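You operate a simulated robot arm through the tools that you are given. There is no shell and no other tool. Be economical: measure what you need, move in short steps, check, and stop when the job is done.

Carry out the task below with a simulated robot arm. There is one attempt and no reset: what you move stays moved.

TASK
Sieve the dust out of the sample in the FINE sieve.
Fine: seat it on the dust dish, lock the clamp, give the crank two turns, free the clamp and set the sieve back.

The check looks at the end state, three seconds after you hand in, the way a careful person would. Anything else that was tipped, shoved, dropped, spilled or broken makes it a failure.

THE ROBOT
A 6-joint arm with a two-finger gripper, fixed in place. Base frame: the origin is at the foot of the arm, x ahead of it, y to its left, z up; the work surface is at about z = 0.88. Units: m, degrees, N and s.
With the tool pointing down near the work surface it reaches from about 0.14 to 0.68 m from the base axis. Its first joint turns from -66.0 to 66.0 degrees. Payload 2.45 kg.
The TCP is the grasp point between the finger pads, 0.03 m short of the fingertips. In the tool frame z runs along the fingers and y along their closing line. The gripper opens to 0.106 m. The gripper's body begins 0.079 m behind the TCP.
Orientation is that of the tool frame in the base frame, as a unit quaternion [x, y, z, w]. With the fingers straight down and closing along the base's y, the tool's x points along the base's -x, its y along +y and its z along -z.

THE INTERFACE
- The arm moves only by the tool jog_arm. Its arguments are lists of equal length, an entry for each row: "dp": the shift along the tool's x, y, z in units of 150 mm (1.0 is 150 mm), a list of three; "dr": the turn, a rotation vector about the tool's x, y, z in units of 90 degrees (1.0 is 90 degrees), a list of three. In form: {"dp": [[dx, dy, dz], ...], "dr": [[wx, wy, wz], ...]}. A call has 1 to 20 rows; each row is the pose to reach, as a shift and turn from the pose commanded when the call began, along the tool's axes at that moment. "grip" is the gripper command, from -1 (fully open) to 1 (shut), values between in proportion, set as the call begins (left out, the last holds). A call with a number of a shift or a turn outside -1 to 1 is refused whole. A row lasts 0.2 s, in which the tool goes at most 0.05 m and 8.6 degrees; a call with a longer step from one row to the next is refused whole, and so is a gripper value outside its range. A pose out of reach is approached as far as the arm can. The call stops where the force on the tool passes 50 N (or 10 N more than at its start, if that is more) or the arm is blocked; 0.2 s more then pass. Each finger travels about 0.153 m/s and halts on what it meets, pressing with about 44 N; the grip force reading is that of the motor and also rises with nothing between the fingers. The clock runs only during rows and for 0.2 s after the last one: add rows that repeat a pose to give the fingers time. The reply holds the time, the measured pose of the TCP, the force on the tool along the base axes, the opening and the grip force, in the units named above and with some noise, with the torque about the TCP (base axes, N m) and any sound that the robot's microphone picked up.
- Cameras (640 x 400 px; columns grow to the right, rows downward): "scene" is fixed at [0.0469, 0.4051, 1.4068]; the picture's right is [-0.85, -0.52, 0.00], its down [-0.29, 0.48, -0.83] and it looks along [0.43, -0.71, -0.56] (base axes); focal length 256 px, centre (320, 200). "wrist" rides on the gripper at [0.076, -0.002, -0.106] in the tool frame; the picture's right is [0.02, 1.00, 0.00], its down [-0.78, 0.02, -0.62] and it looks along [-0.62, 0.01, 0.78] (tool axes); focal length 247 px, centre (320, 200). There is no depth. A picture from a camera that has moved, and an enlarged one, comes with that camera's place and axes in the base frame and with its lens.
- snapshot(camera): a new picture of that camera. The clock stands still meanwhile.
- close_up(camera, box): a new picture of the part [left, top, right, bottom] of that camera's present view, enlarged. The clock stands still meanwhile.
- finish_job(): hands the job in; it is judged then, once.

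Work in short steps. Places have to be worked out from the pictures, the camera data and where the tool is seen: move nearer, look again, correct. Check each grasp and each placing, and mend what went wrong. You have 120 turns and 64 pictures in all, those below and enlarged ones among them. Open the gripper and draw the arm clear of the work before you hand the job in, unless the task says otherwise; then end with one line.

The tools are called after ">>>" by a JSON object that holds its "op" and its "data". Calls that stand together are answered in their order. jog_arm: Moves the arm, as the interface text tells. Its arguments: {"type":"object","properties":{"dp":{"type":"array","items":{"type":"array","items":{"type":"number"}}},"dr":{"type":"array","items":{"type":"array","items":{"type":"number"}}},"grip":{"type":"number"}},"required":["dp","dr"]} The other tools are called the same way: snapshot (camera) takes a picture; close_up (camera, box) takes an enlarged picture of a part of a camera's view; finish_job () hands the job in.

At the start:

```text
time: 0.0
ee_pos: [0.3289, -0.1443, 1.2772]
ee_rot: [0.0, 1.0, -0.001, 0.0]
ft_force: [0.5, 0.6, 0.2]
torque: [0.02, 0.01, -0.01]
width: 0.1059
grasp_force: 0.1
```

scene: 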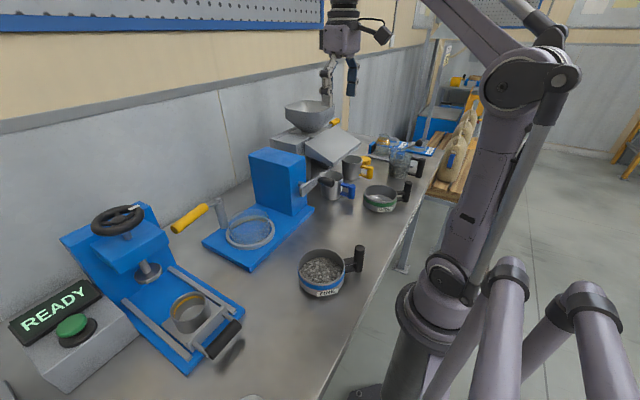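
wrist: 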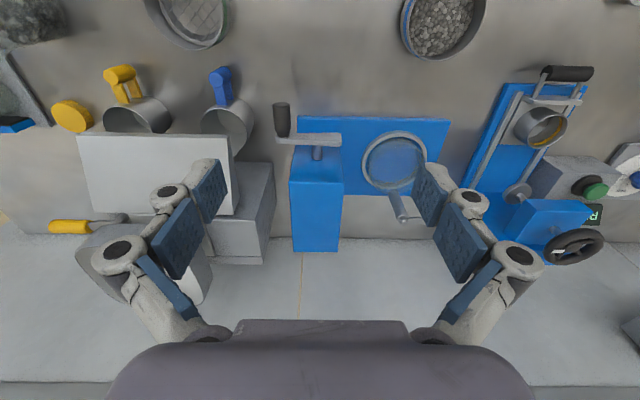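

I'll look closer at the sieves and the sifting machine first.

>>> {"op": "close_up", "data": {"camera": "scene", "box": [190, 130, 430, 310]}}

>>> {"op": "close_up", "data": {"camera": "wrist", "box": [260, 0, 520, 260]}}

```text
2.22 times, centred on (310, 220) of scene
camera zoom: at [0.0469, 0.4051, 1.4068], right [-0.85, -0.52, 0.0], down [-0.29, 0.48, -0.83], along [0.43, -0.71, -0.56], focal length 569 px, centre (342, 156)
```

zoom: 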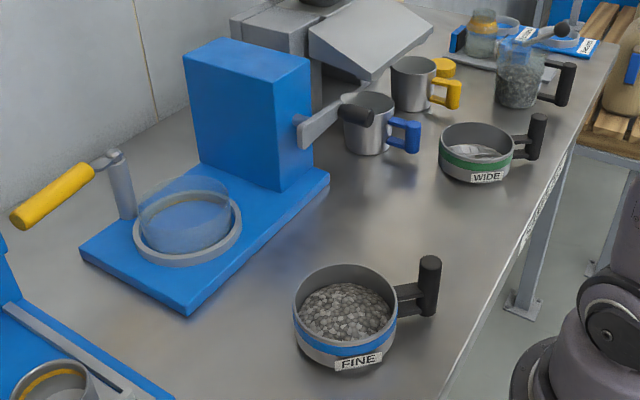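

```text
1.54 times, centred on (390, 130) of wrist
camera zoom: at [0.2522, -0.1456, 1.3842], right [-0.02, 1.0, 0.0], down [0.78, 0.02, 0.62], along [0.62, 0.01, -0.78], focal length 380 px, centre (212, 308)
```

zoom: 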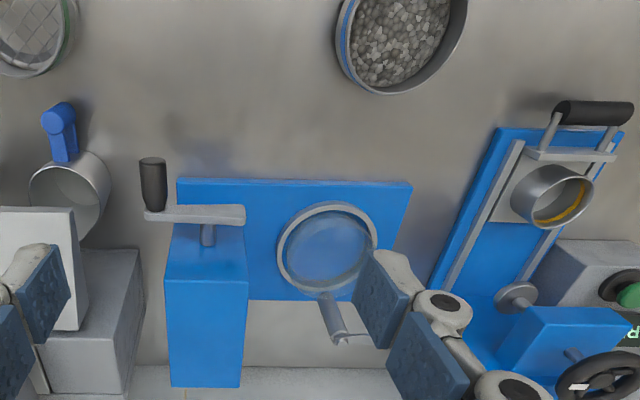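

The FINE sieve is near (0.27, 0.04), its dish near (0.51, 0.02), the clamp post behind that at (0.61, 0.045) and the crank box near y = -0.12. I'll move lower and centred for a clearer view.

>>> {"op": "jog_arm", "data": {"dp": [[0.05, 0.17, 0.14], [0.1, 0.34, 0.28], [0.15, 0.51, 0.42], [0.2, 0.68, 0.56], [0.2, 0.867, 0.7], [0.2, 0.867, 0.7]], "dr": [[0, 0, 0], [0, 0, 0], [0, 0, 0], [0, 0, 0], [0, 0, 0], [0, 0, 0]]}}

>>> {"op": "snapshot", "data": {"camera": "wrist"}}

```text
time: 1.4
ee_pos: [0.2978, -0.0166, 1.1711]
ee_rot: [0.0, 1.0, -0.001, 0.0]
ft_force: [0.9, -0.9, -0.7]
torque: [0.01, 0.0, 0.01]
width: 0.1059
grasp_force: 0.0
```

```text
59 pictures are left
camera wrist: at [0.2228, -0.0171, 1.279], right [-0.02, 1.0, 0.0], down [0.78, 0.02, 0.62], along [0.62, 0.01, -0.78], focal length 247 px, centre (320, 200)
```

wrist: 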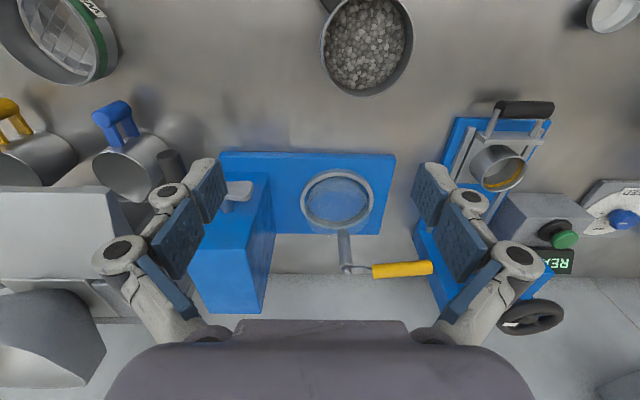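

The clamp lever points to +y from a post behind the dish. Zooming on it, and on the whole machine.

>>> {"op": "close_up", "data": {"camera": "wrist", "box": [280, 150, 450, 290]}}

>>> {"op": "close_up", "data": {"camera": "scene", "box": [160, 140, 340, 270]}}

```text
2.86 times, centred on (365, 220) of wrist
camera zoom: at [0.2228, -0.0171, 1.279], right [-0.02, 1.0, 0.0], down [0.78, 0.02, 0.62], along [0.62, 0.01, -0.78], focal length 706 px, centre (191, 143)
```

zoom: 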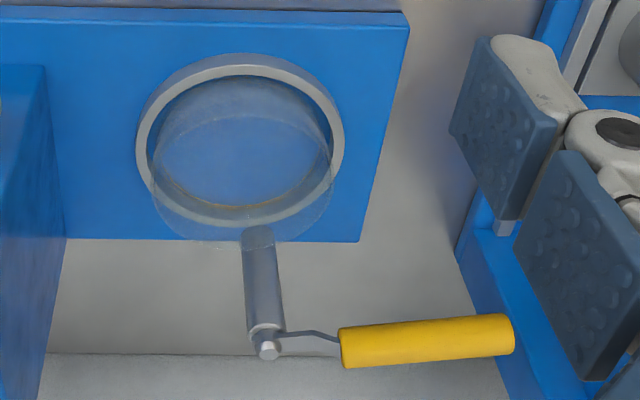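

```text
3.08 times, centred on (250, 205) of scene
camera zoom: at [0.0469, 0.4052, 1.4068], right [-0.85, -0.52, 0.0], down [-0.29, 0.48, -0.83], along [0.43, -0.71, -0.56], focal length 788 px, centre (535, 185)
```

zoom: 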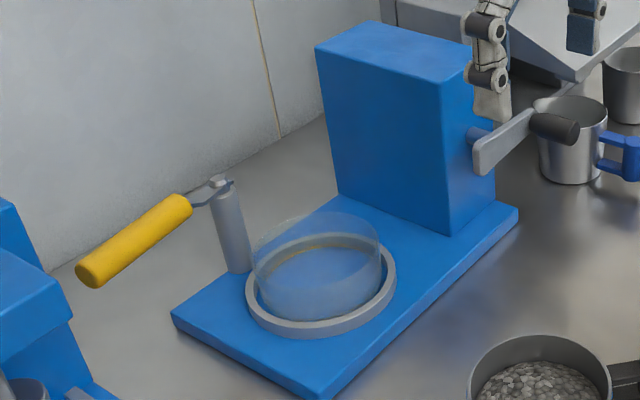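

Clamp pivot triangulates to (0.609, 0.040, 1.00), lever end (0.583, 0.184, 1.008); dish centre (0.511, 0.023), rim about 0.962. Now a closer look at the sieve and the crank.

>>> {"op": "close_up", "data": {"camera": "scene", "box": [280, 230, 380, 310]}}

>>> {"op": "close_up", "data": {"camera": "scene", "box": [260, 140, 370, 220]}}

```text
5.00 times, centred on (330, 270) of scene
camera zoom: at [0.0469, 0.4052, 1.4068], right [-0.85, -0.52, 0.0], down [-0.29, 0.48, -0.83], along [0.43, -0.71, -0.56], focal length 1280 px, centre (270, -150)
```

zoom: 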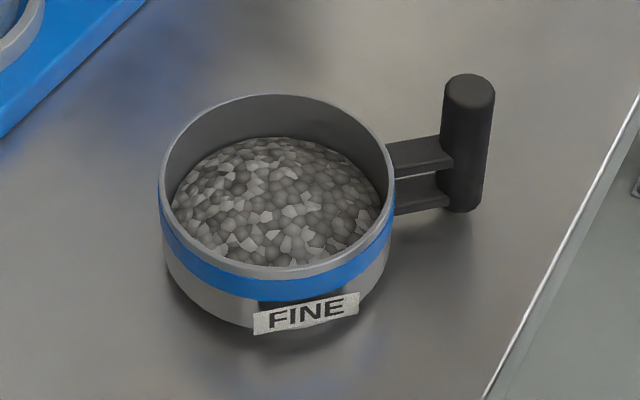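

```text
5.00 times, centred on (315, 180) of scene
camera zoom: at [0.0469, 0.4052, 1.4068], right [-0.85, -0.52, 0.0], down [-0.29, 0.48, -0.83], along [0.43, -0.71, -0.56], focal length 1280 px, centre (345, 300)
```

zoom: 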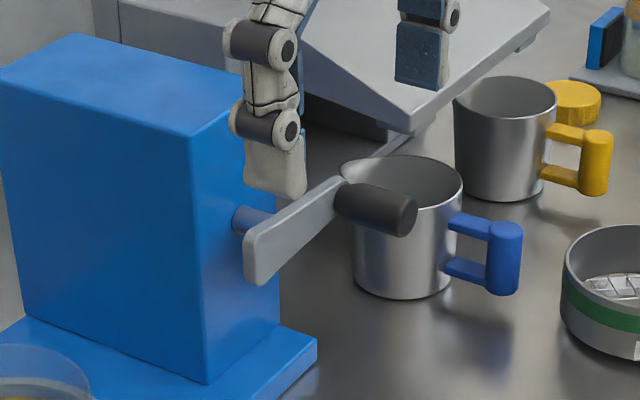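

The sieve handle is a vertical post near (0.19, -0.022), z about 0.885–0.945, pointing at about -135°. I'll go above it, turned 45° so the fingers close tangentially, and look.

>>> {"op": "jog_arm", "data": {"dp": [[0.1, 0, 0.1], [0.23, 0, 0.2], [0.35, -0.01, 0.3], [0.47, -0.02, 0.4], [0.6, -0.03, 0.5], [0.7, -0.03, 0.55], [0.7, -0.03, 0.55]], "dr": [[0, 0, -0.085], [0, 0, -0.17], [0, 0, -0.255], [0, 0, -0.34], [0, 0, -0.42], [0, 0, -0.5], [0, 0, -0.5]]}}

>>> {"op": "snapshot", "data": {"camera": "wrist"}}

>>> {"op": "close_up", "data": {"camera": "scene", "box": [260, 190, 420, 310]}}

```text
time: 3.0
ee_pos: [0.1937, -0.0204, 1.09]
ee_rot: [-0.384, 0.923, 0.0, 0.001]
ft_force: [-0.5, -0.5, -1.4]
torque: [0.02, -0.02, -0.02]
width: 0.1061
grasp_force: 0.1
```

```text
54 pictures are left
camera wrist: at [0.1411, -0.0747, 1.1965], right [-0.72, 0.69, 0.0], down [0.54, 0.57, 0.62], along [0.43, 0.45, -0.78], focal length 247 px, centre (320, 200)
```

wrist: 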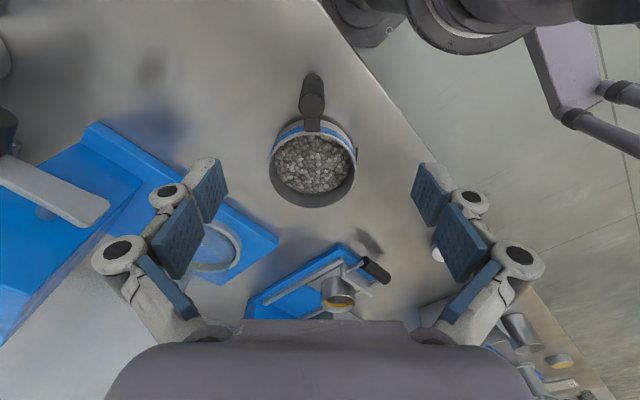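

```text
3.33 times, centred on (340, 250) of scene
camera zoom: at [0.0469, 0.4051, 1.4068], right [-0.85, -0.52, 0.0], down [-0.29, 0.48, -0.83], along [0.43, -0.71, -0.56], focal length 853 px, centre (253, 33)
```

zoom: 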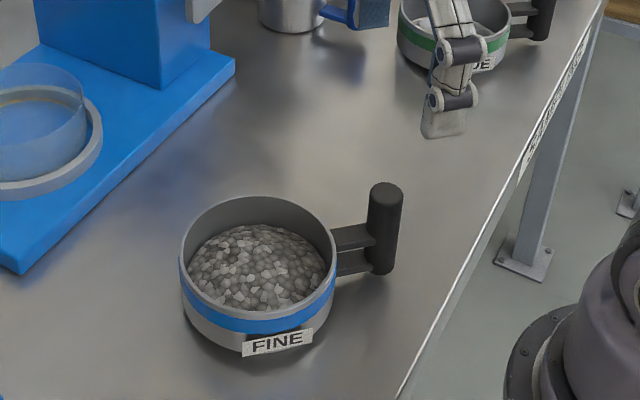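

Post top is at about (0.197, -0.027, 0.96). Descending around the post with the fingers open.

>>> {"op": "jog_arm", "data": {"dp": [[0.02, -0.05, 0.2], [0.02, -0.05, 0.4], [0.02, -0.05, 0.6], [0.02, -0.05, 0.75], [0.02, -0.05, 0.88], [0.02, -0.05, 1.0], [0.02, -0.05, 1.0]], "dr": [[0, 0, 0], [0, 0, 0], [0, 0, 0], [0, 0, 0], [0, 0, 0], [0, 0, 0], [0, 0, 0]]}}

>>> {"op": "snapshot", "data": {"camera": "wrist"}}

>>> {"op": "close_up", "data": {"camera": "scene", "box": [270, 200, 410, 305]}}

```text
time: 4.6
ee_pos: [0.1968, -0.0274, 0.9387]
ee_rot: [-0.382, 0.924, -0.001, 0.001]
ft_force: [0.5, -0.2, -0.5]
torque: [-0.04, 0.01, -0.01]
width: 0.1061
grasp_force: 0.2
```

```text
52 pictures are left
camera wrist: at [0.1446, -0.0814, 1.0468], right [-0.72, 0.69, 0.0], down [0.54, 0.57, 0.62], along [0.43, 0.45, -0.78], focal length 247 px, centre (320, 200)
```

wrist: 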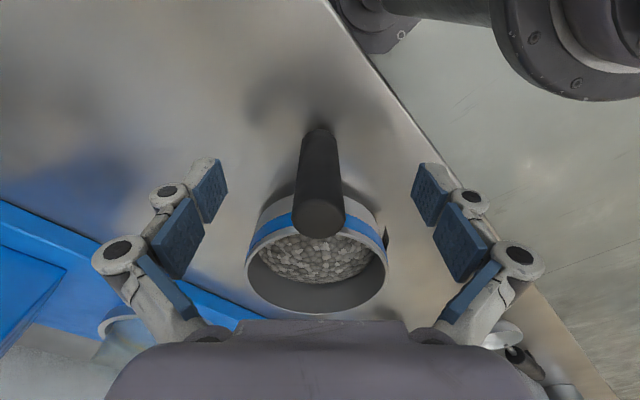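

```text
3.81 times, centred on (340, 252) of scene
camera zoom: at [0.0469, 0.4051, 1.4068], right [-0.85, -0.52, 0.0], down [-0.29, 0.48, -0.83], along [0.43, -0.71, -0.56], focal length 975 px, centre (244, 0)
```

zoom: 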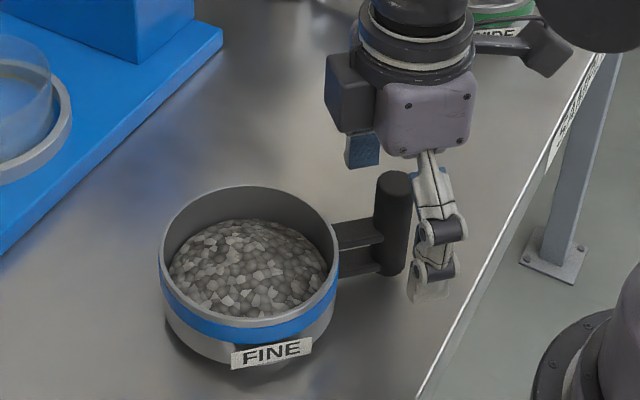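

The post (≈25 mm thick) lies between the pads, centred. Closing the gripper.

>>> {"op": "jog_arm", "data": {"dp": [[0, 0, 0], [0, 0, 0], [0, 0, 0], [0, 0, 0]], "dr": [[0, 0, 0], [0, 0, 0], [0, 0, 0], [0, 0, 0]], "grip": 1}}

>>> {"op": "snapshot", "data": {"camera": "wrist"}}

```text
time: 5.6
ee_pos: [0.1962, -0.0266, 0.9384]
ee_rot: [-0.384, 0.924, -0.001, 0.0]
ft_force: [-2.7, -2.1, 3.7]
torque: [-0.03, 0.01, -0.01]
width: 0.0232
grasp_force: 43.6
```

```text
50 pictures are left
camera wrist: at [0.1446, -0.0815, 1.0471], right [-0.72, 0.69, 0.0], down [0.54, 0.57, 0.62], along [0.43, 0.45, -0.78], focal length 247 px, centre (320, 200)
```

wrist: 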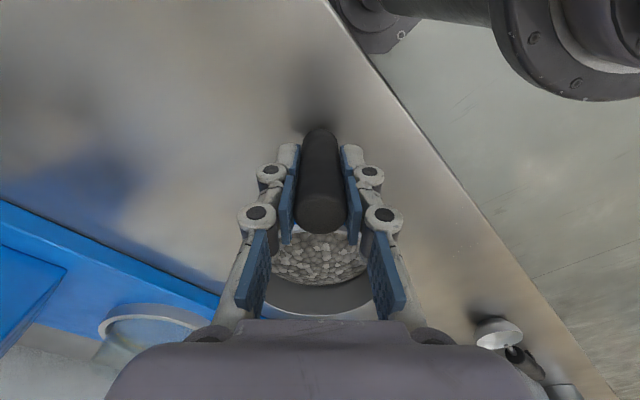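

Gripped (23 mm). Lifting slowly straight up about 0.13 m, and checking for tilt.

>>> {"op": "jog_arm", "data": {"dp": [[0, 0, -0.08], [0, 0, -0.2], [0, 0, -0.35], [0, 0, -0.5], [0, 0, -0.65], [0, 0, -0.78], [0, 0, -0.87], [0, 0, -0.9], [0, 0, -0.9]], "dr": [[0, 0, 0], [0, 0, 0], [0, 0, 0], [0, 0, 0], [0, 0, 0], [0, 0, 0], [0, 0, 0], [0, 0, 0], [0, 0, 0]]}}

>>> {"op": "snapshot", "data": {"camera": "wrist"}}

>>> {"op": "close_up", "data": {"camera": "scene", "box": [190, 120, 430, 300]}}

```text
time: 7.6
ee_pos: [0.1969, -0.0281, 1.075]
ee_rot: [-0.382, 0.924, -0.001, 0.0]
ft_force: [0.0, 0.2, -4.2]
torque: [-0.15, 0.18, -0.03]
width: 0.0229
grasp_force: 43.7
```

```text
49 pictures are left
camera wrist: at [0.1443, -0.0815, 1.1819], right [-0.72, 0.69, 0.0], down [0.54, 0.57, 0.62], along [0.43, 0.45, -0.78], focal length 247 px, centre (320, 200)
```

wrist: 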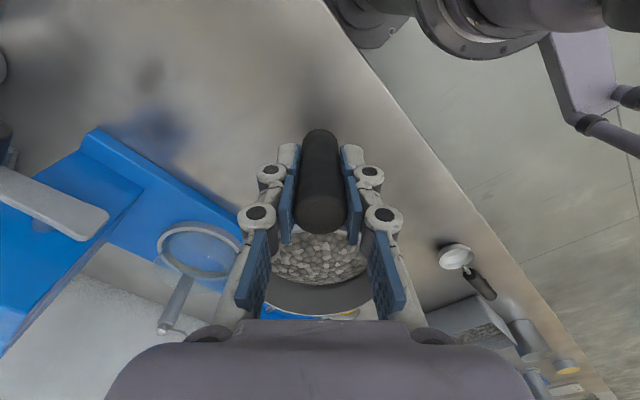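

```text
2.22 times, centred on (310, 210) of scene
camera zoom: at [0.0469, 0.4052, 1.4068], right [-0.85, -0.52, 0.0], down [-0.29, 0.48, -0.83], along [0.43, -0.71, -0.56], focal length 569 px, centre (342, 178)
```

zoom: 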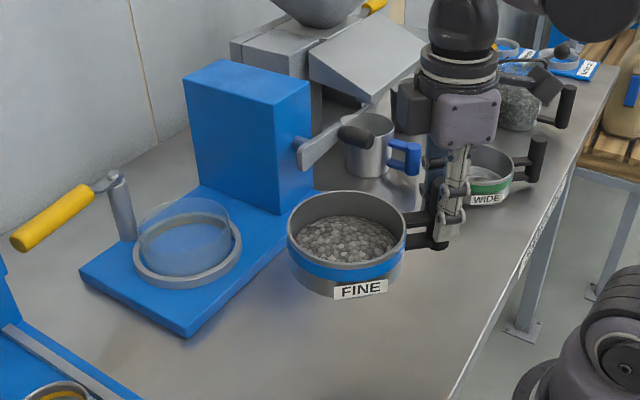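

Sieve hangs level. Its centre is about 0.096 m from the post. I'll carry it toward the dish and turn the handle 15° (to -150°) so it stays clear of the crank box and the lever.

>>> {"op": "jog_arm", "data": {"dp": [[-0.05, -0.05, -0.05], [-0.15, -0.15, -0.12], [-0.27, -0.27, -0.16], [-0.4, -0.395, -0.16], [-0.53, -0.525, -0.16], [-0.65, -0.64, -0.16], [-0.75, -0.74, -0.16], [-0.8, -0.79, -0.16], [-0.8, -0.79, -0.16]], "dr": [[0, 0, 0.01], [0, 0, 0.03], [0, 0, 0.06], [0, 0, 0.09], [0, 0, 0.12], [0, 0, 0.145], [0, 0, 0.16], [0, 0, 0.167], [0, 0, 0.167]]}}

>>> {"op": "close_up", "data": {"camera": "scene", "box": [160, 130, 400, 310]}}

>>> {"op": "snapshot", "data": {"camera": "wrist"}}

```text
time: 9.6
ee_pos: [0.3645, -0.0271, 1.0989]
ee_rot: [-0.258, 0.966, 0.0, 0.0]
ft_force: [-0.3, 0.1, -3.7]
torque: [-0.18, 0.25, 0.01]
width: 0.0229
grasp_force: 44.0
```

```text
2.22 times, centred on (280, 220) of scene
camera zoom: at [0.047, 0.4051, 1.4068], right [-0.85, -0.52, 0.0], down [-0.29, 0.48, -0.83], along [0.43, -0.71, -0.56], focal length 569 px, centre (409, 156)
```

zoom: 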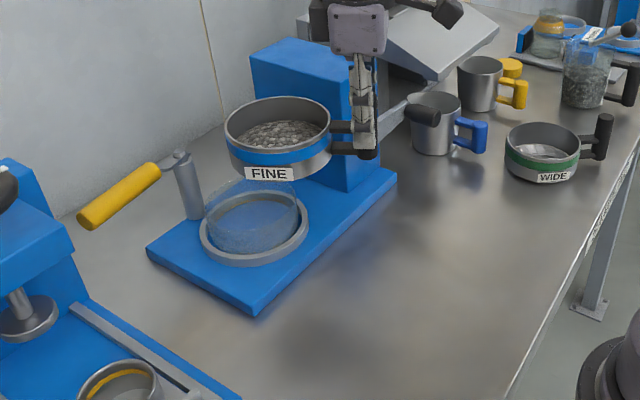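

```text
46 pictures are left
camera wrist: at [0.3005, -0.0654, 1.2058], right [-0.52, 0.86, 0.0], down [0.67, 0.41, 0.62], along [0.53, 0.32, -0.78], focal length 247 px, centre (320, 200)
```

wrist: 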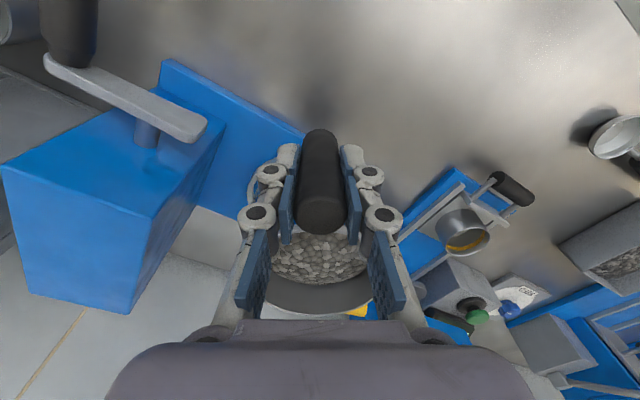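

Sieve centre checks at (0.449, 0.020). Moving 64 mm on over the dish centre (~0.513, 0.023), then lowering to just above the rim.

>>> {"op": "jog_arm", "data": {"dp": [[-0.08, -0.04, 0], [-0.2, -0.1, 0], [-0.32, -0.165, 0], [-0.38, -0.195, 0], [-0.38, -0.195, 0.1], [-0.38, -0.195, 0.2], [-0.38, -0.195, 0.3], [-0.38, -0.195, 0.33], [-0.38, -0.195, 0.33]], "dr": [[0, 0, 0], [0, 0, 0], [0, 0, 0], [0, 0, 0], [0, 0, 0], [0, 0, 0], [0, 0, 0], [0, 0, 0], [0, 0, 0]]}}

>>> {"op": "close_up", "data": {"camera": "scene", "box": [190, 150, 330, 255]}}

```text
time: 11.6
ee_pos: [0.4296, -0.0223, 1.0477]
ee_rot: [-0.259, 0.966, 0.0, 0.001]
ft_force: [0.1, 0.2, -2.7]
torque: [-0.17, 0.24, 0.0]
width: 0.0231
grasp_force: 43.9
```

```text
3.81 times, centred on (260, 202) of scene
camera zoom: at [0.047, 0.4051, 1.4068], right [-0.85, -0.52, 0.0], down [-0.29, 0.48, -0.83], along [0.43, -0.71, -0.56], focal length 975 px, centre (549, 190)
```

zoom: 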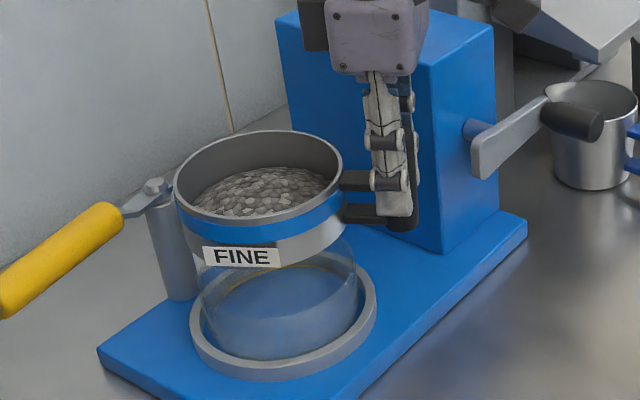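

Alignment is good (sieve ≈ (0.515, 0.023), ring ≈ (0.515, 0.026)). Lowering slowly until it touches.

>>> {"op": "jog_arm", "data": {"dp": [[0, 0, 0.04], [0, 0, 0.08], [0, 0, 0.12], [0, 0, 0.14], [0, 0, 0.14]], "dr": [[0, 0, 0], [0, 0, 0], [0, 0, 0], [0, 0, 0], [0, 0, 0]]}}

>>> {"op": "close_up", "data": {"camera": "scene", "box": [190, 150, 330, 255]}}

```text
time: 12.8
ee_pos: [0.4286, -0.0232, 1.0268]
ee_rot: [-0.258, 0.966, 0.0, 0.001]
ft_force: [-0.7, 0.0, -3.3]
torque: [-0.12, 0.26, 0.03]
width: 0.0232
grasp_force: 44.5
```

```text
3.81 times, centred on (260, 202) of scene
camera zoom: at [0.047, 0.4051, 1.4068], right [-0.85, -0.52, 0.0], down [-0.29, 0.48, -0.83], along [0.43, -0.71, -0.56], focal length 975 px, centre (549, 190)
```

zoom: 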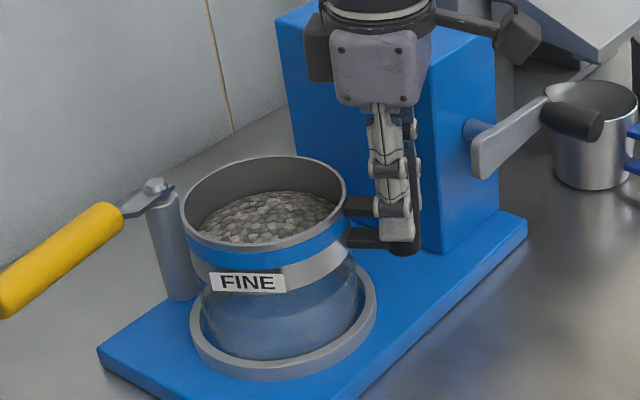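

Still not touching (force unchanged), and column alignment matches. Lowering further in 3 mm steps.

>>> {"op": "jog_arm", "data": {"dp": [[0, 0, 0.02], [0, 0, 0.04], [0, 0, 0.06], [0, 0, 0.06]], "dr": [[0, 0, 0], [0, 0, 0], [0, 0, 0], [0, 0, 0]]}}

```text
time: 13.8
ee_pos: [0.4297, -0.0247, 1.0192]
ee_rot: [-0.257, 0.966, -0.001, 0.0]
ft_force: [-1.3, -0.1, -3.6]
torque: [-0.13, 0.21, 0.0]
width: 0.023
grasp_force: 44.0
```

No contact yet; continuing down.

>>> {"op": "jog_arm", "data": {"dp": [[0, 0, 0.02], [0, 0, 0.04], [0, 0, 0.06], [0, 0, 0.06]], "dr": [[0, 0, 0], [0, 0, 0], [0, 0, 0], [0, 0, 0]]}}

>>> {"op": "close_up", "data": {"camera": "scene", "box": [190, 150, 330, 255]}}

```text
time: 14.8
ee_pos: [0.4288, -0.0232, 1.0097]
ee_rot: [-0.259, 0.966, -0.001, 0.001]
ft_force: [0.9, 0.2, -3.9]
torque: [-0.13, 0.23, -0.01]
width: 0.0228
grasp_force: 43.8
```

```text
3.81 times, centred on (260, 202) of scene
camera zoom: at [0.047, 0.4051, 1.4068], right [-0.85, -0.52, 0.0], down [-0.29, 0.48, -0.83], along [0.43, -0.71, -0.56], focal length 975 px, centre (549, 190)
```

zoom: 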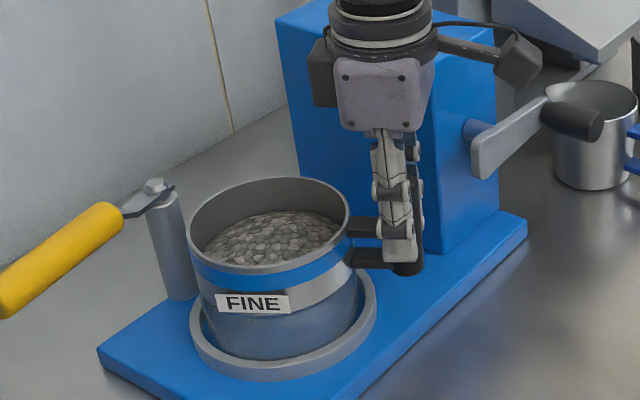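

Still free, sieve looks concentric. Continuing down with small steps.

>>> {"op": "jog_arm", "data": {"dp": [[0, 0, 0.015], [0, 0, 0.03], [0, 0, 0.045], [0, 0, 0.06], [0, 0, 0.06]], "dr": [[0, 0, 0], [0, 0, 0], [0, 0, 0], [0, 0, 0], [0, 0, 0]]}}

```text
time: 16.0
ee_pos: [0.429, -0.0234, 1.0023]
ee_rot: [-0.257, 0.966, -0.001, 0.001]
ft_force: [6.1, -6.3, 20.7]
torque: [0.72, -1.21, -0.53]
width: 0.0235
grasp_force: 44.0
```

Contact (~24 N up) at sieve bottom z ≈ 0.944. Backing off 1.5 mm and looking closely.

>>> {"op": "jog_arm", "data": {"dp": [[0, 0, -0.01], [0, 0, -0.01]], "dr": [[0, 0, 0], [0, 0, 0]]}}

>>> {"op": "close_up", "data": {"camera": "scene", "box": [220, 180, 300, 245]}}

>>> {"op": "snapshot", "data": {"camera": "wrist"}}

```text
time: 16.6
ee_pos: [0.4285, -0.0237, 1.0029]
ee_rot: [-0.259, 0.966, -0.001, -0.001]
ft_force: [1.7, 0.4, -1.9]
torque: [-0.07, 0.12, -0.08]
width: 0.0232
grasp_force: 43.6
```

```text
6.15 times, centred on (260, 212) of scene
camera zoom: at [0.047, 0.4052, 1.4068], right [-0.85, -0.52, 0.0], down [-0.29, 0.48, -0.83], along [0.43, -0.71, -0.56], focal length 1575 px, centre (689, 123)
```

zoom: 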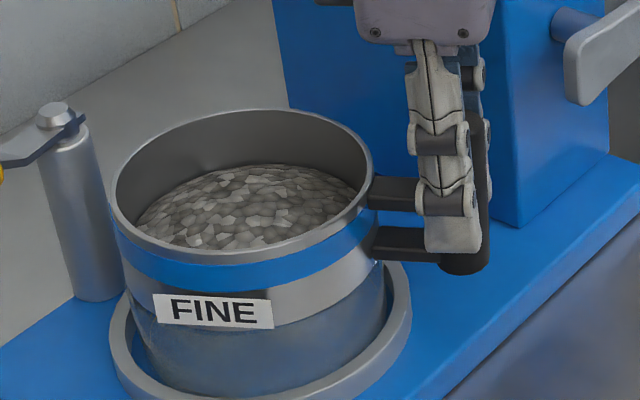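

```text
41 pictures are left
camera wrist: at [0.3636, -0.0616, 1.1094], right [-0.52, 0.85, 0.0], down [0.67, 0.41, 0.62], along [0.53, 0.32, -0.78], focal length 247 px, centre (320, 200)
```

wrist: 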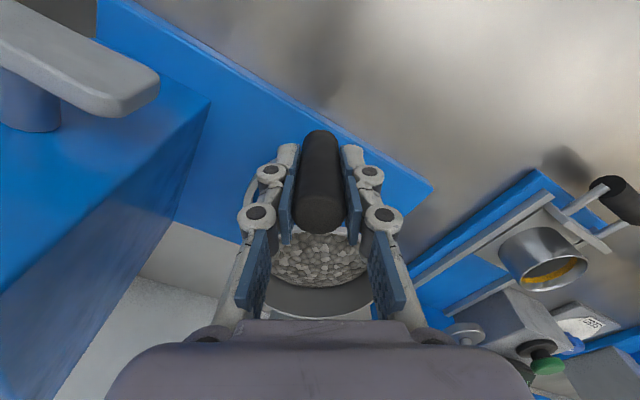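

Looks concentric, with the load nearly off. I'll test whether it is located by nudging it sideways a few mm with light contact.

>>> {"op": "jog_arm", "data": {"dp": [[0, 0, 0.006], [0, 0.012, 0.006], [0, 0.024, 0.006]], "dr": [[0, 0, 0], [0, 0, 0], [0, 0, 0]]}}

>>> {"op": "jog_arm", "data": {"dp": [[0, -0.012, 0], [0, -0.024, 0], [0, -0.036, 0], [0, -0.048, 0]], "dr": [[0, 0, 0], [0, 0, 0], [0, 0, 0], [0, 0, 0]]}}

```text
time: 17.4
ee_pos: [0.4274, -0.0191, 1.0035]
ee_rot: [-0.259, 0.966, -0.001, 0.0]
ft_force: [1.5, -2.0, -1.6]
torque: [-0.12, 0.06, -0.14]
width: 0.023
grasp_force: 44.1
```

```text
time: 18.4
ee_pos: [0.4304, -0.0266, 1.0018]
ee_rot: [-0.258, 0.966, 0.0, 0.001]
ft_force: [0.5, -0.7, -3.5]
torque: [-0.14, 0.27, 0.0]
width: 0.023
grasp_force: 44.6
```

Shifted ~3.6 mm to -y the contact vanished, so the earlier touch was an edge. Lowering further here.

>>> {"op": "jog_arm", "data": {"dp": [[0, 0, 0.015], [0, 0, 0.03], [0, 0, 0.03]], "dr": [[0, 0, 0], [0, 0, 0], [0, 0, 0]]}}

```text
time: 19.2
ee_pos: [0.4314, -0.0247, 0.9969]
ee_rot: [-0.258, 0.966, -0.001, 0.001]
ft_force: [-3.5, -1.2, 23.6]
torque: [0.15, -0.65, -0.02]
width: 0.0231
grasp_force: 44.0
```

Contact again ~5 mm lower. Backing off slightly and checking the picture.

>>> {"op": "jog_arm", "data": {"dp": [[0, 0, -0.012], [0, 0, -0.012]], "dr": [[0, 0, 0], [0, 0, 0]]}}

>>> {"op": "close_up", "data": {"camera": "scene", "box": [220, 180, 300, 245]}}

```text
time: 19.8
ee_pos: [0.4302, -0.0258, 0.9975]
ee_rot: [-0.259, 0.966, -0.001, 0.001]
ft_force: [0.4, -0.3, -3.2]
torque: [-0.14, 0.23, 0.02]
width: 0.0234
grasp_force: 44.0
```

```text
6.15 times, centred on (260, 212) of scene
camera zoom: at [0.047, 0.4051, 1.4068], right [-0.85, -0.52, 0.0], down [-0.29, 0.48, -0.83], along [0.43, -0.71, -0.56], focal length 1575 px, centre (689, 123)
```

zoom: 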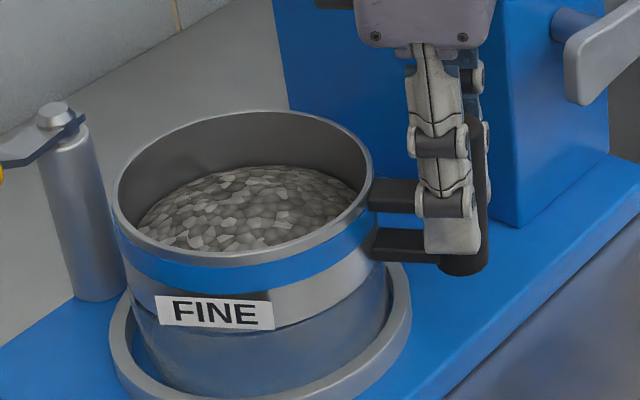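

Now a lateral test at this depth in both directions of tool y and x, to see if the rim holds it.

>>> {"op": "jog_arm", "data": {"dp": [[0, 0.012, 0.006], [0, 0.024, 0.006]], "dr": [[0, 0, 0], [0, 0, 0]]}}

>>> {"op": "jog_arm", "data": {"dp": [[0, -0.024, 0], [0, -0.048, 0]], "dr": [[0, 0, 0], [0, 0, 0]]}}

>>> {"op": "jog_arm", "data": {"dp": [[0.012, 0.024, 0], [0.024, 0.024, 0]], "dr": [[0, 0, 0], [0, 0, 0]]}}

>>> {"op": "jog_arm", "data": {"dp": [[-0.024, 0, 0], [-0.048, 0, 0]], "dr": [[0, 0, 0], [0, 0, 0]]}}

```text
time: 20.4
ee_pos: [0.4297, -0.0231, 0.9976]
ee_rot: [-0.258, 0.966, -0.001, 0.0]
ft_force: [0.9, -0.3, -2.3]
torque: [-0.12, 0.13, -0.12]
width: 0.023
grasp_force: 44.3
```

```text
time: 21.0
ee_pos: [0.4318, -0.0289, 0.9974]
ee_rot: [-0.257, 0.966, 0.0, 0.0]
ft_force: [-1.4, 1.0, -0.5]
torque: [-0.03, 0.13, 0.05]
width: 0.0231
grasp_force: 43.8
```

```text
time: 21.6
ee_pos: [0.4291, -0.0269, 0.9987]
ee_rot: [-0.258, 0.966, -0.001, 0.0]
ft_force: [3.6, -1.7, 7.6]
torque: [-0.08, -0.5, -0.06]
width: 0.023
grasp_force: 44.4
```

```text
time: 22.2
ee_pos: [0.4329, -0.0238, 0.9978]
ee_rot: [-0.259, 0.966, 0.0, -0.001]
ft_force: [-3.4, -2.4, 6.3]
torque: [-0.1, 0.02, -0.04]
width: 0.023
grasp_force: 44.1
```

Forces are symmetric, so the seat centre is midway. Returning to the middle and lowering to light contact.

>>> {"op": "jog_arm", "data": {"dp": [[0.024, 0, 0], [0.024, 0, 0.008], [0.024, 0, 0.008]], "dr": [[0, 0, 0], [0, 0, 0], [0, 0, 0]]}}

```text
time: 23.0
ee_pos: [0.4299, -0.027, 0.996]
ee_rot: [-0.259, 0.966, 0.0, 0.001]
ft_force: [-0.1, 1.8, 21.1]
torque: [0.35, -0.76, 0.09]
width: 0.0231
grasp_force: 43.7
```

Firm vertical contact without side force: seated. Easing off and opening the fingers partly.

>>> {"op": "jog_arm", "data": {"dp": [[0, 0, -0.007], [0, 0, -0.007], [0, 0, -0.007], [0, 0, -0.007]], "dr": [[0, 0, 0], [0, 0, 0], [0, 0, 0], [0, 0, 0]], "grip": -0.1}}

>>> {"op": "jog_arm", "data": {"dp": [[0, 0, -0.1], [0, 0, -0.25], [0, 0, -0.45], [0, 0, -0.65], [0, 0, -0.8], [0, 0, -0.8]], "dr": [[0, 0, 0], [0, 0, 0], [0, 0, 0], [0, 0, 0], [0, 0, 0], [0, 0, 0]]}}

>>> {"op": "snapshot", "data": {"camera": "wrist"}}

>>> {"op": "close_up", "data": {"camera": "scene", "box": [180, 150, 330, 260]}}

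```text
time: 24.0
ee_pos: [0.4303, -0.0265, 0.9973]
ee_rot: [-0.257, 0.966, -0.001, 0.001]
ft_force: [0.2, 0.3, 0.0]
torque: [0.01, 0.0, -0.02]
width: 0.0582
grasp_force: 0.0
```

```text
time: 25.4
ee_pos: [0.4307, -0.0251, 1.1182]
ee_rot: [-0.258, 0.966, -0.001, 0.0]
ft_force: [-0.2, -0.2, 0.6]
torque: [0.01, 0.01, -0.01]
width: 0.0584
grasp_force: 0.1
```

```text
39 pictures are left
camera wrist: at [0.3655, -0.0644, 1.2252], right [-0.52, 0.86, 0.0], down [0.67, 0.41, 0.62], along [0.53, 0.32, -0.78], focal length 247 px, centre (320, 200)
```

wrist: 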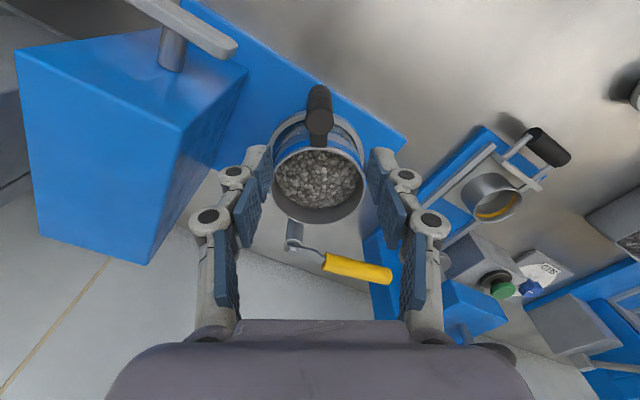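

```text
3.64 times, centred on (255, 205) of scene
camera zoom: at [0.0469, 0.4051, 1.4068], right [-0.85, -0.52, 0.0], down [-0.29, 0.48, -0.83], along [0.43, -0.71, -0.56], focal length 931 px, centre (556, 182)
```

zoom: 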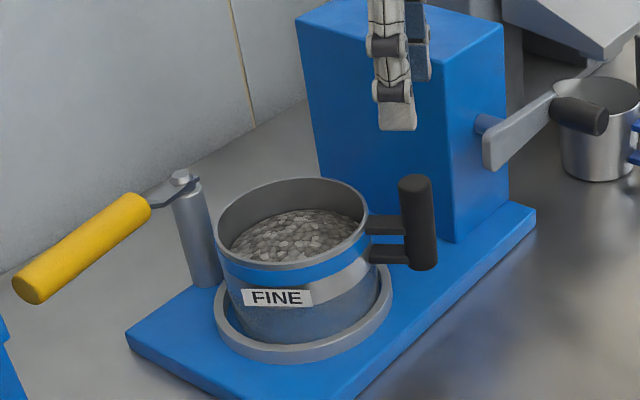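

Sieve sits level on the dish. Now the clamp: I'll swing the gripper above the lever (mid ≈ (0.591, 0.138)), fingers straddling it.

>>> {"op": "jog_arm", "data": {"dp": [[-0.05, 0.02, -0.1], [-0.15, 0.04, -0.2], [-0.28, 0.08, -0.2], [-0.4, 0.11, -0.2], [-0.52, 0.145, -0.2], [-0.64, 0.18, -0.2], [-0.734, 0.204, -0.2], [-0.734, 0.204, -0.2]], "dr": [[0, 0, 0.08], [0, 0, 0.16], [0, 0, 0.24], [0, 0, 0.33], [0, 0, 0.42], [0, 0, 0.51], [0, 0, 0.6], [0, 0, 0.61]]}}

>>> {"op": "jog_arm", "data": {"dp": [[-0.03, 0.1, 0], [-0.07, 0.2, 0], [-0.1, 0.3, 0], [-0.14, 0.4, 0], [-0.18, 0.5, 0], [-0.22, 0.6, 0], [-0.253, 0.717, 0], [-0.253, 0.717, 0]], "dr": [[0, 0, 0.08], [0, 0, 0.16], [0, 0, 0.24], [0, 0, 0.33], [0, 0, 0.42], [0, 0, 0.51], [0, 0, 0.6], [0, 0, 0.61]]}}

>>> {"op": "snapshot", "data": {"camera": "wrist"}}

>>> {"op": "snapshot", "data": {"camera": "scene"}}

```text
time: 27.2
ee_pos: [0.5111, 0.0563, 1.1477]
ee_rot: [0.216, 0.976, 0.0, 0.001]
ft_force: [0.1, 0.3, 0.3]
torque: [-0.02, -0.02, -0.03]
width: 0.0583
grasp_force: 0.1
```

```text
time: 29.0
ee_pos: [0.5848, 0.1367, 1.1427]
ee_rot: [0.642, 0.767, -0.001, 0.0]
ft_force: [-0.7, -0.4, 0.7]
torque: [0.02, 0.01, 0.05]
width: 0.058
grasp_force: 0.0
out of reach, approached as far as the arm can: row 7, 8
```

```text
37 pictures are left
camera wrist: at [0.5693, 0.2129, 1.2493], right [0.98, 0.2, 0.0], down [0.15, -0.77, 0.62], along [0.12, -0.61, -0.78], focal length 247 px, centre (320, 200)
```

wrist: 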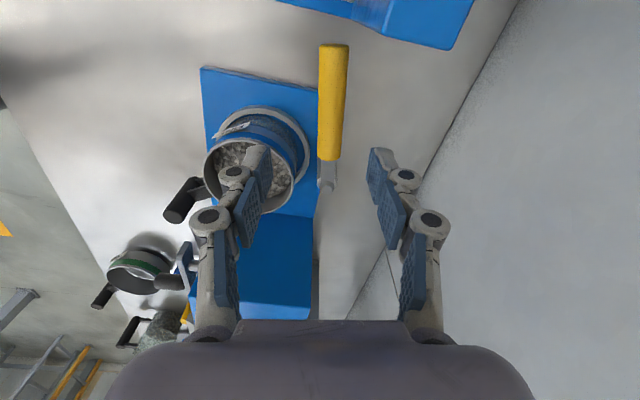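

```text
36 pictures are left
```

scene: 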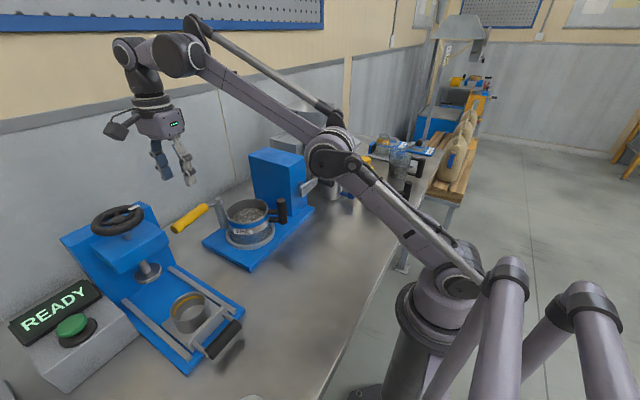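

The lever runs along my tool x axis, centred near (0.594, 0.139). Lowering to z ≈ 1.023 so the tips straddle it but stay above the sieve rim level.

>>> {"op": "jog_arm", "data": {"dp": [[0, 0.02, 0.2], [0, 0.02, 0.4], [0, 0.02, 0.6], [0, 0.02, 0.75], [0, 0.02, 0.83], [0, 0.02, 0.83]], "dr": [[0, 0, 0], [0, 0, 0], [0, 0, 0], [0, 0, 0], [0, 0, 0], [0, 0, 0]]}}

>>> {"op": "snapshot", "data": {"camera": "wrist"}}

>>> {"op": "close_up", "data": {"camera": "scene", "box": [110, 130, 290, 265]}}

```text
time: 30.4
ee_pos: [0.5865, 0.1355, 1.0177]
ee_rot: [0.641, 0.767, -0.001, 0.001]
ft_force: [0.0, 0.1, 0.4]
torque: [0.0, 0.0, -0.01]
width: 0.0583
grasp_force: 0.1
```

```text
35 pictures are left
camera wrist: at [0.5715, 0.2113, 1.1251], right [0.98, 0.2, 0.0], down [0.15, -0.77, 0.62], along [0.12, -0.61, -0.78], focal length 247 px, centre (320, 200)
```

wrist: 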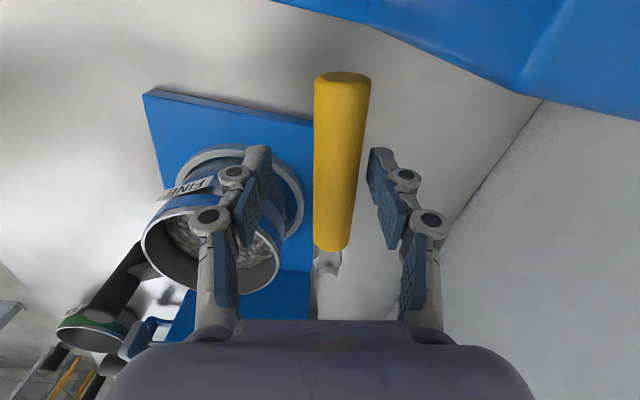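

```text
2.96 times, centred on (200, 198) of scene
camera zoom: at [0.0469, 0.4051, 1.4068], right [-0.85, -0.52, 0.0], down [-0.29, 0.48, -0.83], along [0.43, -0.71, -0.56], focal length 758 px, centre (676, 207)
```

zoom: 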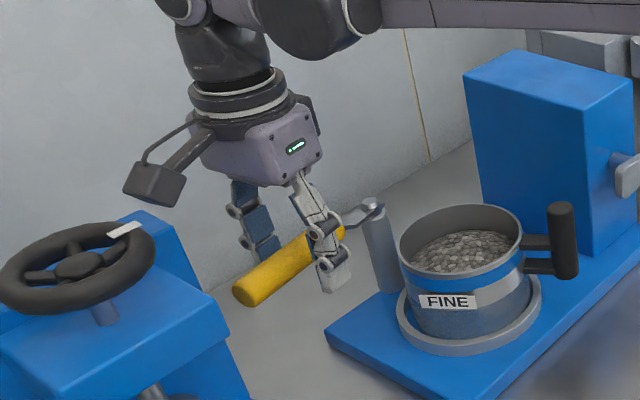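

Lever is between the fingers. Narrowing to about 40 mm and swinging it a first 20° toward the sieve to feel it.

>>> {"op": "jog_arm", "data": {"dp": [[0, 0, -0.02], [0, 0, -0.02], [-0.009, -0.076, -0.02], [-0.028, -0.154, -0.02], [-0.051, -0.219, -0.02], [-0.051, -0.219, -0.02]], "dr": [[0, 0, 0], [0, 0, 0], [0, 0, -0.075], [0, 0, -0.15], [0, 0, -0.222], [0, 0, -0.222]], "grip": 0.3}}

>>> {"op": "snapshot", "data": {"camera": "wrist"}}

```text
time: 31.8
ee_pos: [0.5577, 0.1236, 1.0218]
ee_rot: [0.499, 0.867, 0.0, 0.0]
ft_force: [1.2, 0.7, -1.7]
torque: [-0.01, -0.03, 0.02]
width: 0.0379
grasp_force: 0.3
```

```text
33 pictures are left
camera wrist: at [0.5173, 0.1891, 1.1284], right [0.85, 0.52, 0.0], down [0.41, -0.67, 0.62], along [0.32, -0.53, -0.78], focal length 247 px, centre (320, 200)
```

wrist: 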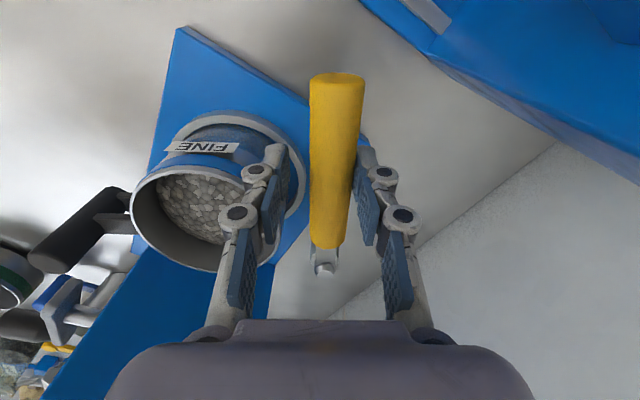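

The lever swings freely, following the push. Continuing along the arc another 48°.

>>> {"op": "jog_arm", "data": {"dp": [[-0.009, -0.091, 0], [-0.03, -0.179, 0], [-0.063, -0.264, 0], [-0.108, -0.344, 0], [-0.164, -0.416, 0], [-0.229, -0.48, 0], [-0.229, -0.48, 0]], "dr": [[0, 0, -0.089], [0, 0, -0.178], [0, 0, -0.267], [0, 0, -0.356], [0, 0, -0.444], [0, 0, -0.533], [0, 0, -0.533]]}}

>>> {"op": "snapshot", "data": {"camera": "wrist"}}

>>> {"op": "close_up", "data": {"camera": "scene", "box": [150, 130, 330, 265]}}

```text
time: 33.4
ee_pos: [0.5101, 0.0566, 1.0212]
ee_rot: [0.103, 0.995, 0.001, 0.0]
ft_force: [0.5, 0.0, 1.1]
torque: [0.01, 0.01, -0.02]
width: 0.0373
grasp_force: 0.5
```

```text
32 pictures are left
camera wrist: at [0.436, 0.0708, 1.1286], right [0.18, 0.98, 0.0], down [0.77, -0.14, 0.62], along [0.61, -0.11, -0.78], focal length 247 px, centre (320, 200)
```

wrist: 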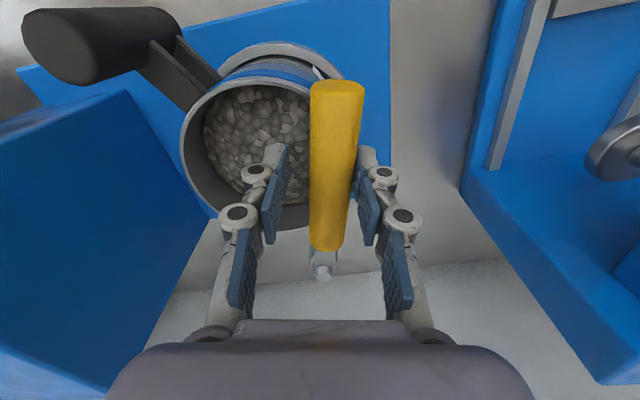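

```text
2.96 times, centred on (240, 198) of scene
camera zoom: at [0.0469, 0.4052, 1.4068], right [-0.85, -0.52, 0.0], down [-0.29, 0.48, -0.83], along [0.43, -0.71, -0.56], focal length 758 px, centre (557, 207)
```

zoom: 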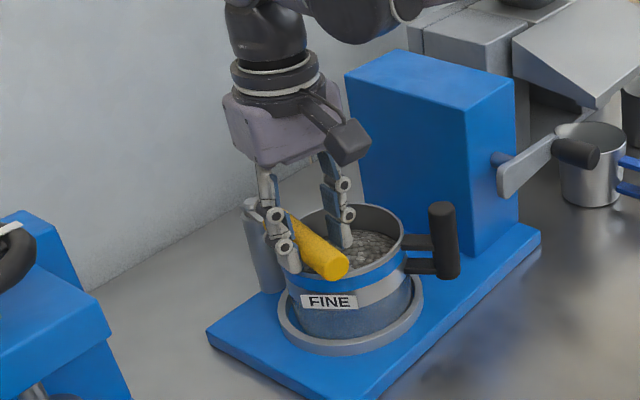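

Over the sieve at ~170° with no resistance yet. Continuing 16° more while watching force and sound.

>>> {"op": "jog_arm", "data": {"dp": [[-0.0105, -0.0924, 0], [-0.034, -0.183, 0], [-0.034, -0.183, 0]], "dr": [[0, 0, -0.089], [0, 0, -0.178], [0, 0, -0.178]]}}

```text
time: 34.2
ee_pos: [0.5106, 0.0308, 1.0194]
ee_rot: [-0.038, 0.999, 0.001, 0.001]
ft_force: [7.8, 13.2, -4.0]
torque: [0.15, -0.26, -0.33]
width: 0.0454
grasp_force: 6.3
```

Resistance of ~15 N appeared at about 184°. Checking the picture before pushing more.

>>> {"op": "snapshot", "data": {"camera": "wrist"}}

>>> {"op": "close_up", "data": {"camera": "scene", "box": [190, 150, 310, 240]}}

```text
30 pictures are left
camera wrist: at [0.4353, 0.0231, 1.127], right [-0.1, 1.0, 0.0], down [0.78, 0.07, 0.62], along [0.62, 0.06, -0.78], focal length 247 px, centre (320, 200)
```

wrist: 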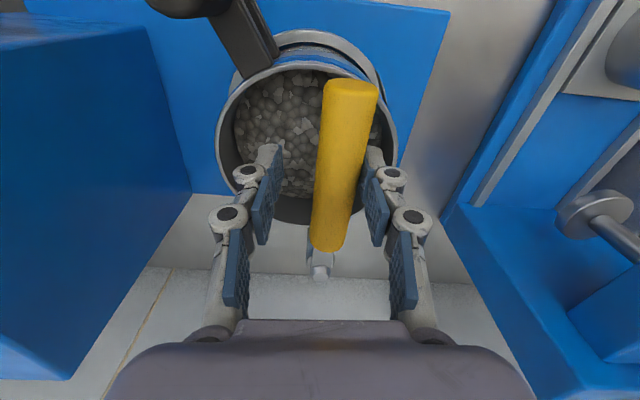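

```text
4.44 times, centred on (250, 195) of scene
camera zoom: at [0.0472, 0.4055, 1.4066], right [-0.85, -0.52, 0.0], down [-0.29, 0.48, -0.83], along [0.43, -0.71, -0.56], focal length 1138 px, centre (631, 222)
```

zoom: 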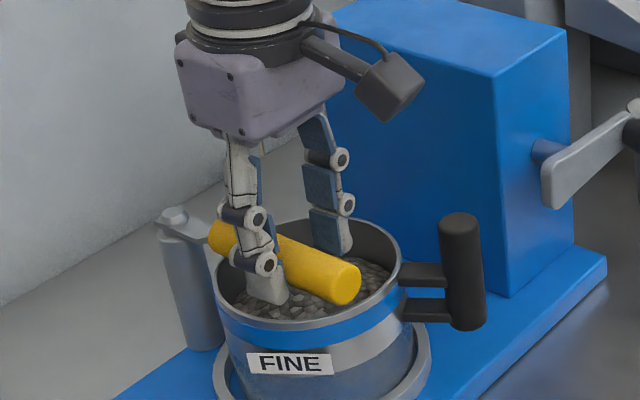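

Lever is at about 180°, now resisting. Pushing slightly further to see if it clicks or is a hard stop.

>>> {"op": "jog_arm", "data": {"dp": [[0, -0.02, 0], [0, -0.045, 0], [0, -0.045, 0]], "dr": [[0, 0, 0], [0, 0, 0], [0, 0, 0]]}}

```text
time: 35.0
ee_pos: [0.5104, 0.0264, 1.0212]
ee_rot: [-0.038, 0.999, 0.004, 0.0]
ft_force: [4.5, 30.3, -23.2]
torque: [-0.15, -0.39, -0.49]
width: 0.0518
grasp_force: 11.0
```

The finger is being pushed open. Backing off and gripping the lever fully, for a firmer hold and exact reading.

>>> {"op": "jog_arm", "data": {"dp": [[0, 0.03, 0], [0, 0.045, 0], [0, 0.045, 0], [0, 0.045, 0]], "dr": [[0, 0, 0], [0, 0, 0], [0, 0, 0], [0, 0, 0]], "grip": 1}}

>>> {"op": "snapshot", "data": {"camera": "wrist"}}

```text
time: 35.4
ee_pos: [0.5093, 0.0389, 1.0232]
ee_rot: [-0.041, 0.999, 0.015, 0.001]
ft_force: [-1.0, 15.0, -0.6]
torque: [0.11, -0.09, -1.04]
width: 0.0253
grasp_force: 43.9
stopped in row 2: the force on the tool passed its limit at 57 N (the readings are from after the stop); the commanded pose is now the measured one
```

```text
28 pictures are left
camera wrist: at [0.4342, 0.0289, 1.1305], right [-0.1, 0.99, 0.03], down [0.78, 0.06, 0.62], along [0.62, 0.09, -0.78], focal length 247 px, centre (320, 200)
```

wrist: 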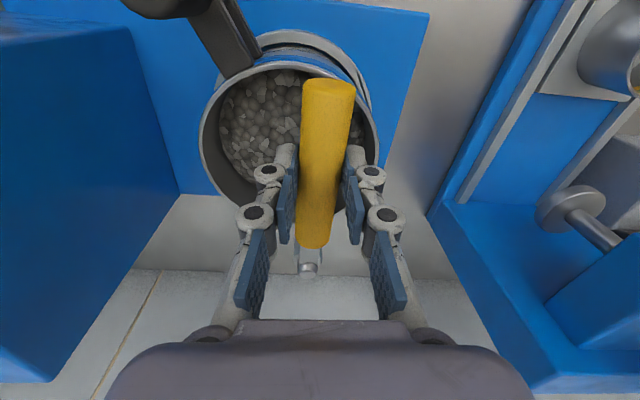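

Held at y = 0.039 → lever at ≈180°. One more firm but small push while gripped, to tell a hard stop from a stiff cam.

>>> {"op": "jog_arm", "data": {"dp": [[0, -0.01, 0], [0, -0.02, 0], [0, -0.03, 0], [0, -0.03, 0]], "dr": [[0, 0, 0], [0, 0, 0], [0, 0, 0], [0, 0, 0]]}}

```text
time: 36.4
ee_pos: [0.5093, 0.0385, 1.0246]
ee_rot: [-0.043, 0.999, 0.02, 0.0]
ft_force: [-1.3, 35.9, -0.3]
torque: [0.36, -0.07, -1.14]
width: 0.0252
grasp_force: 45.0
```

36 N with no motion: a hard stop, so the clamp is locked at 180°. Relaxing, opening and rising clear.

>>> {"op": "jog_arm", "data": {"dp": [[0, 0.02, 0], [0, 0.02, 0], [0, 0.02, 0], [0, 0.02, 0]], "dr": [[0, 0, 0], [0, 0, 0], [0, 0, 0], [0, 0, 0]], "grip": -0.1}}

>>> {"op": "jog_arm", "data": {"dp": [[0, 0, -0.15], [0, 0, -0.35], [0, 0, -0.6], [0, 0, -0.8], [0, 0, -0.8]], "dr": [[0, 0, 0], [0, 0, 0], [0, 0, 0], [0, 0, 0], [0, 0, 0]]}}

>>> {"op": "snapshot", "data": {"camera": "wrist"}}

>>> {"op": "close_up", "data": {"camera": "scene", "box": [190, 130, 370, 265]}}

```text
time: 37.4
ee_pos: [0.5096, 0.0342, 1.0219]
ee_rot: [-0.042, 0.999, 0.012, 0.0]
ft_force: [-0.1, 0.8, 0.5]
torque: [0.01, 0.01, 0.0]
width: 0.0583
grasp_force: 0.0
```

```text
time: 38.6
ee_pos: [0.5104, 0.0318, 1.1425]
ee_rot: [-0.041, 0.999, 0.013, 0.0]
ft_force: [0.0, 0.2, -0.8]
torque: [0.06, 0.06, 0.03]
width: 0.0585
grasp_force: 0.1
```

```text
27 pictures are left
camera wrist: at [0.4353, 0.0228, 1.2505], right [-0.1, 0.99, 0.03], down [0.78, 0.07, 0.62], along [0.62, 0.08, -0.78], focal length 247 px, centre (320, 200)
```

wrist: 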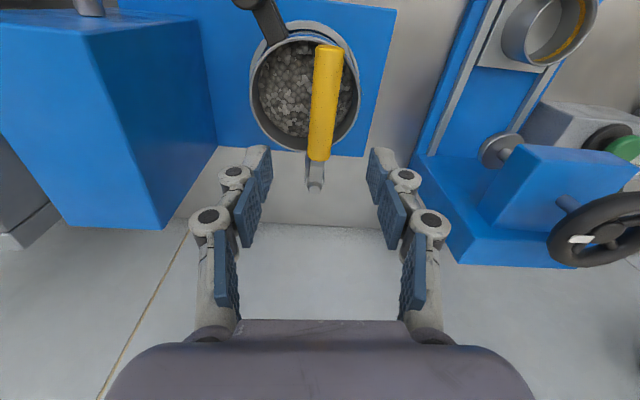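

```text
2.96 times, centred on (280, 198) of scene
camera zoom: at [0.0469, 0.4051, 1.4068], right [-0.85, -0.52, 0.0], down [-0.29, 0.48, -0.83], along [0.43, -0.71, -0.56], focal length 758 px, centre (438, 207)
```

zoom: 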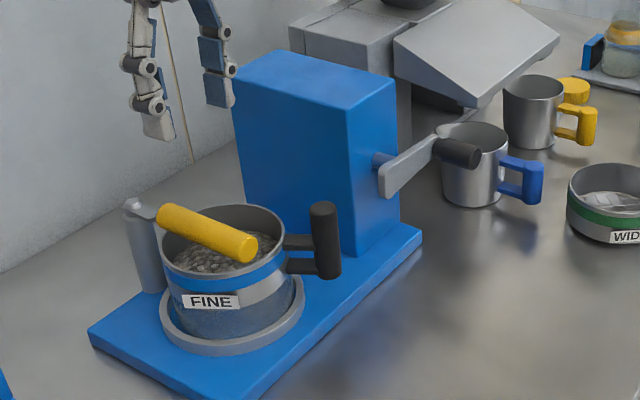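

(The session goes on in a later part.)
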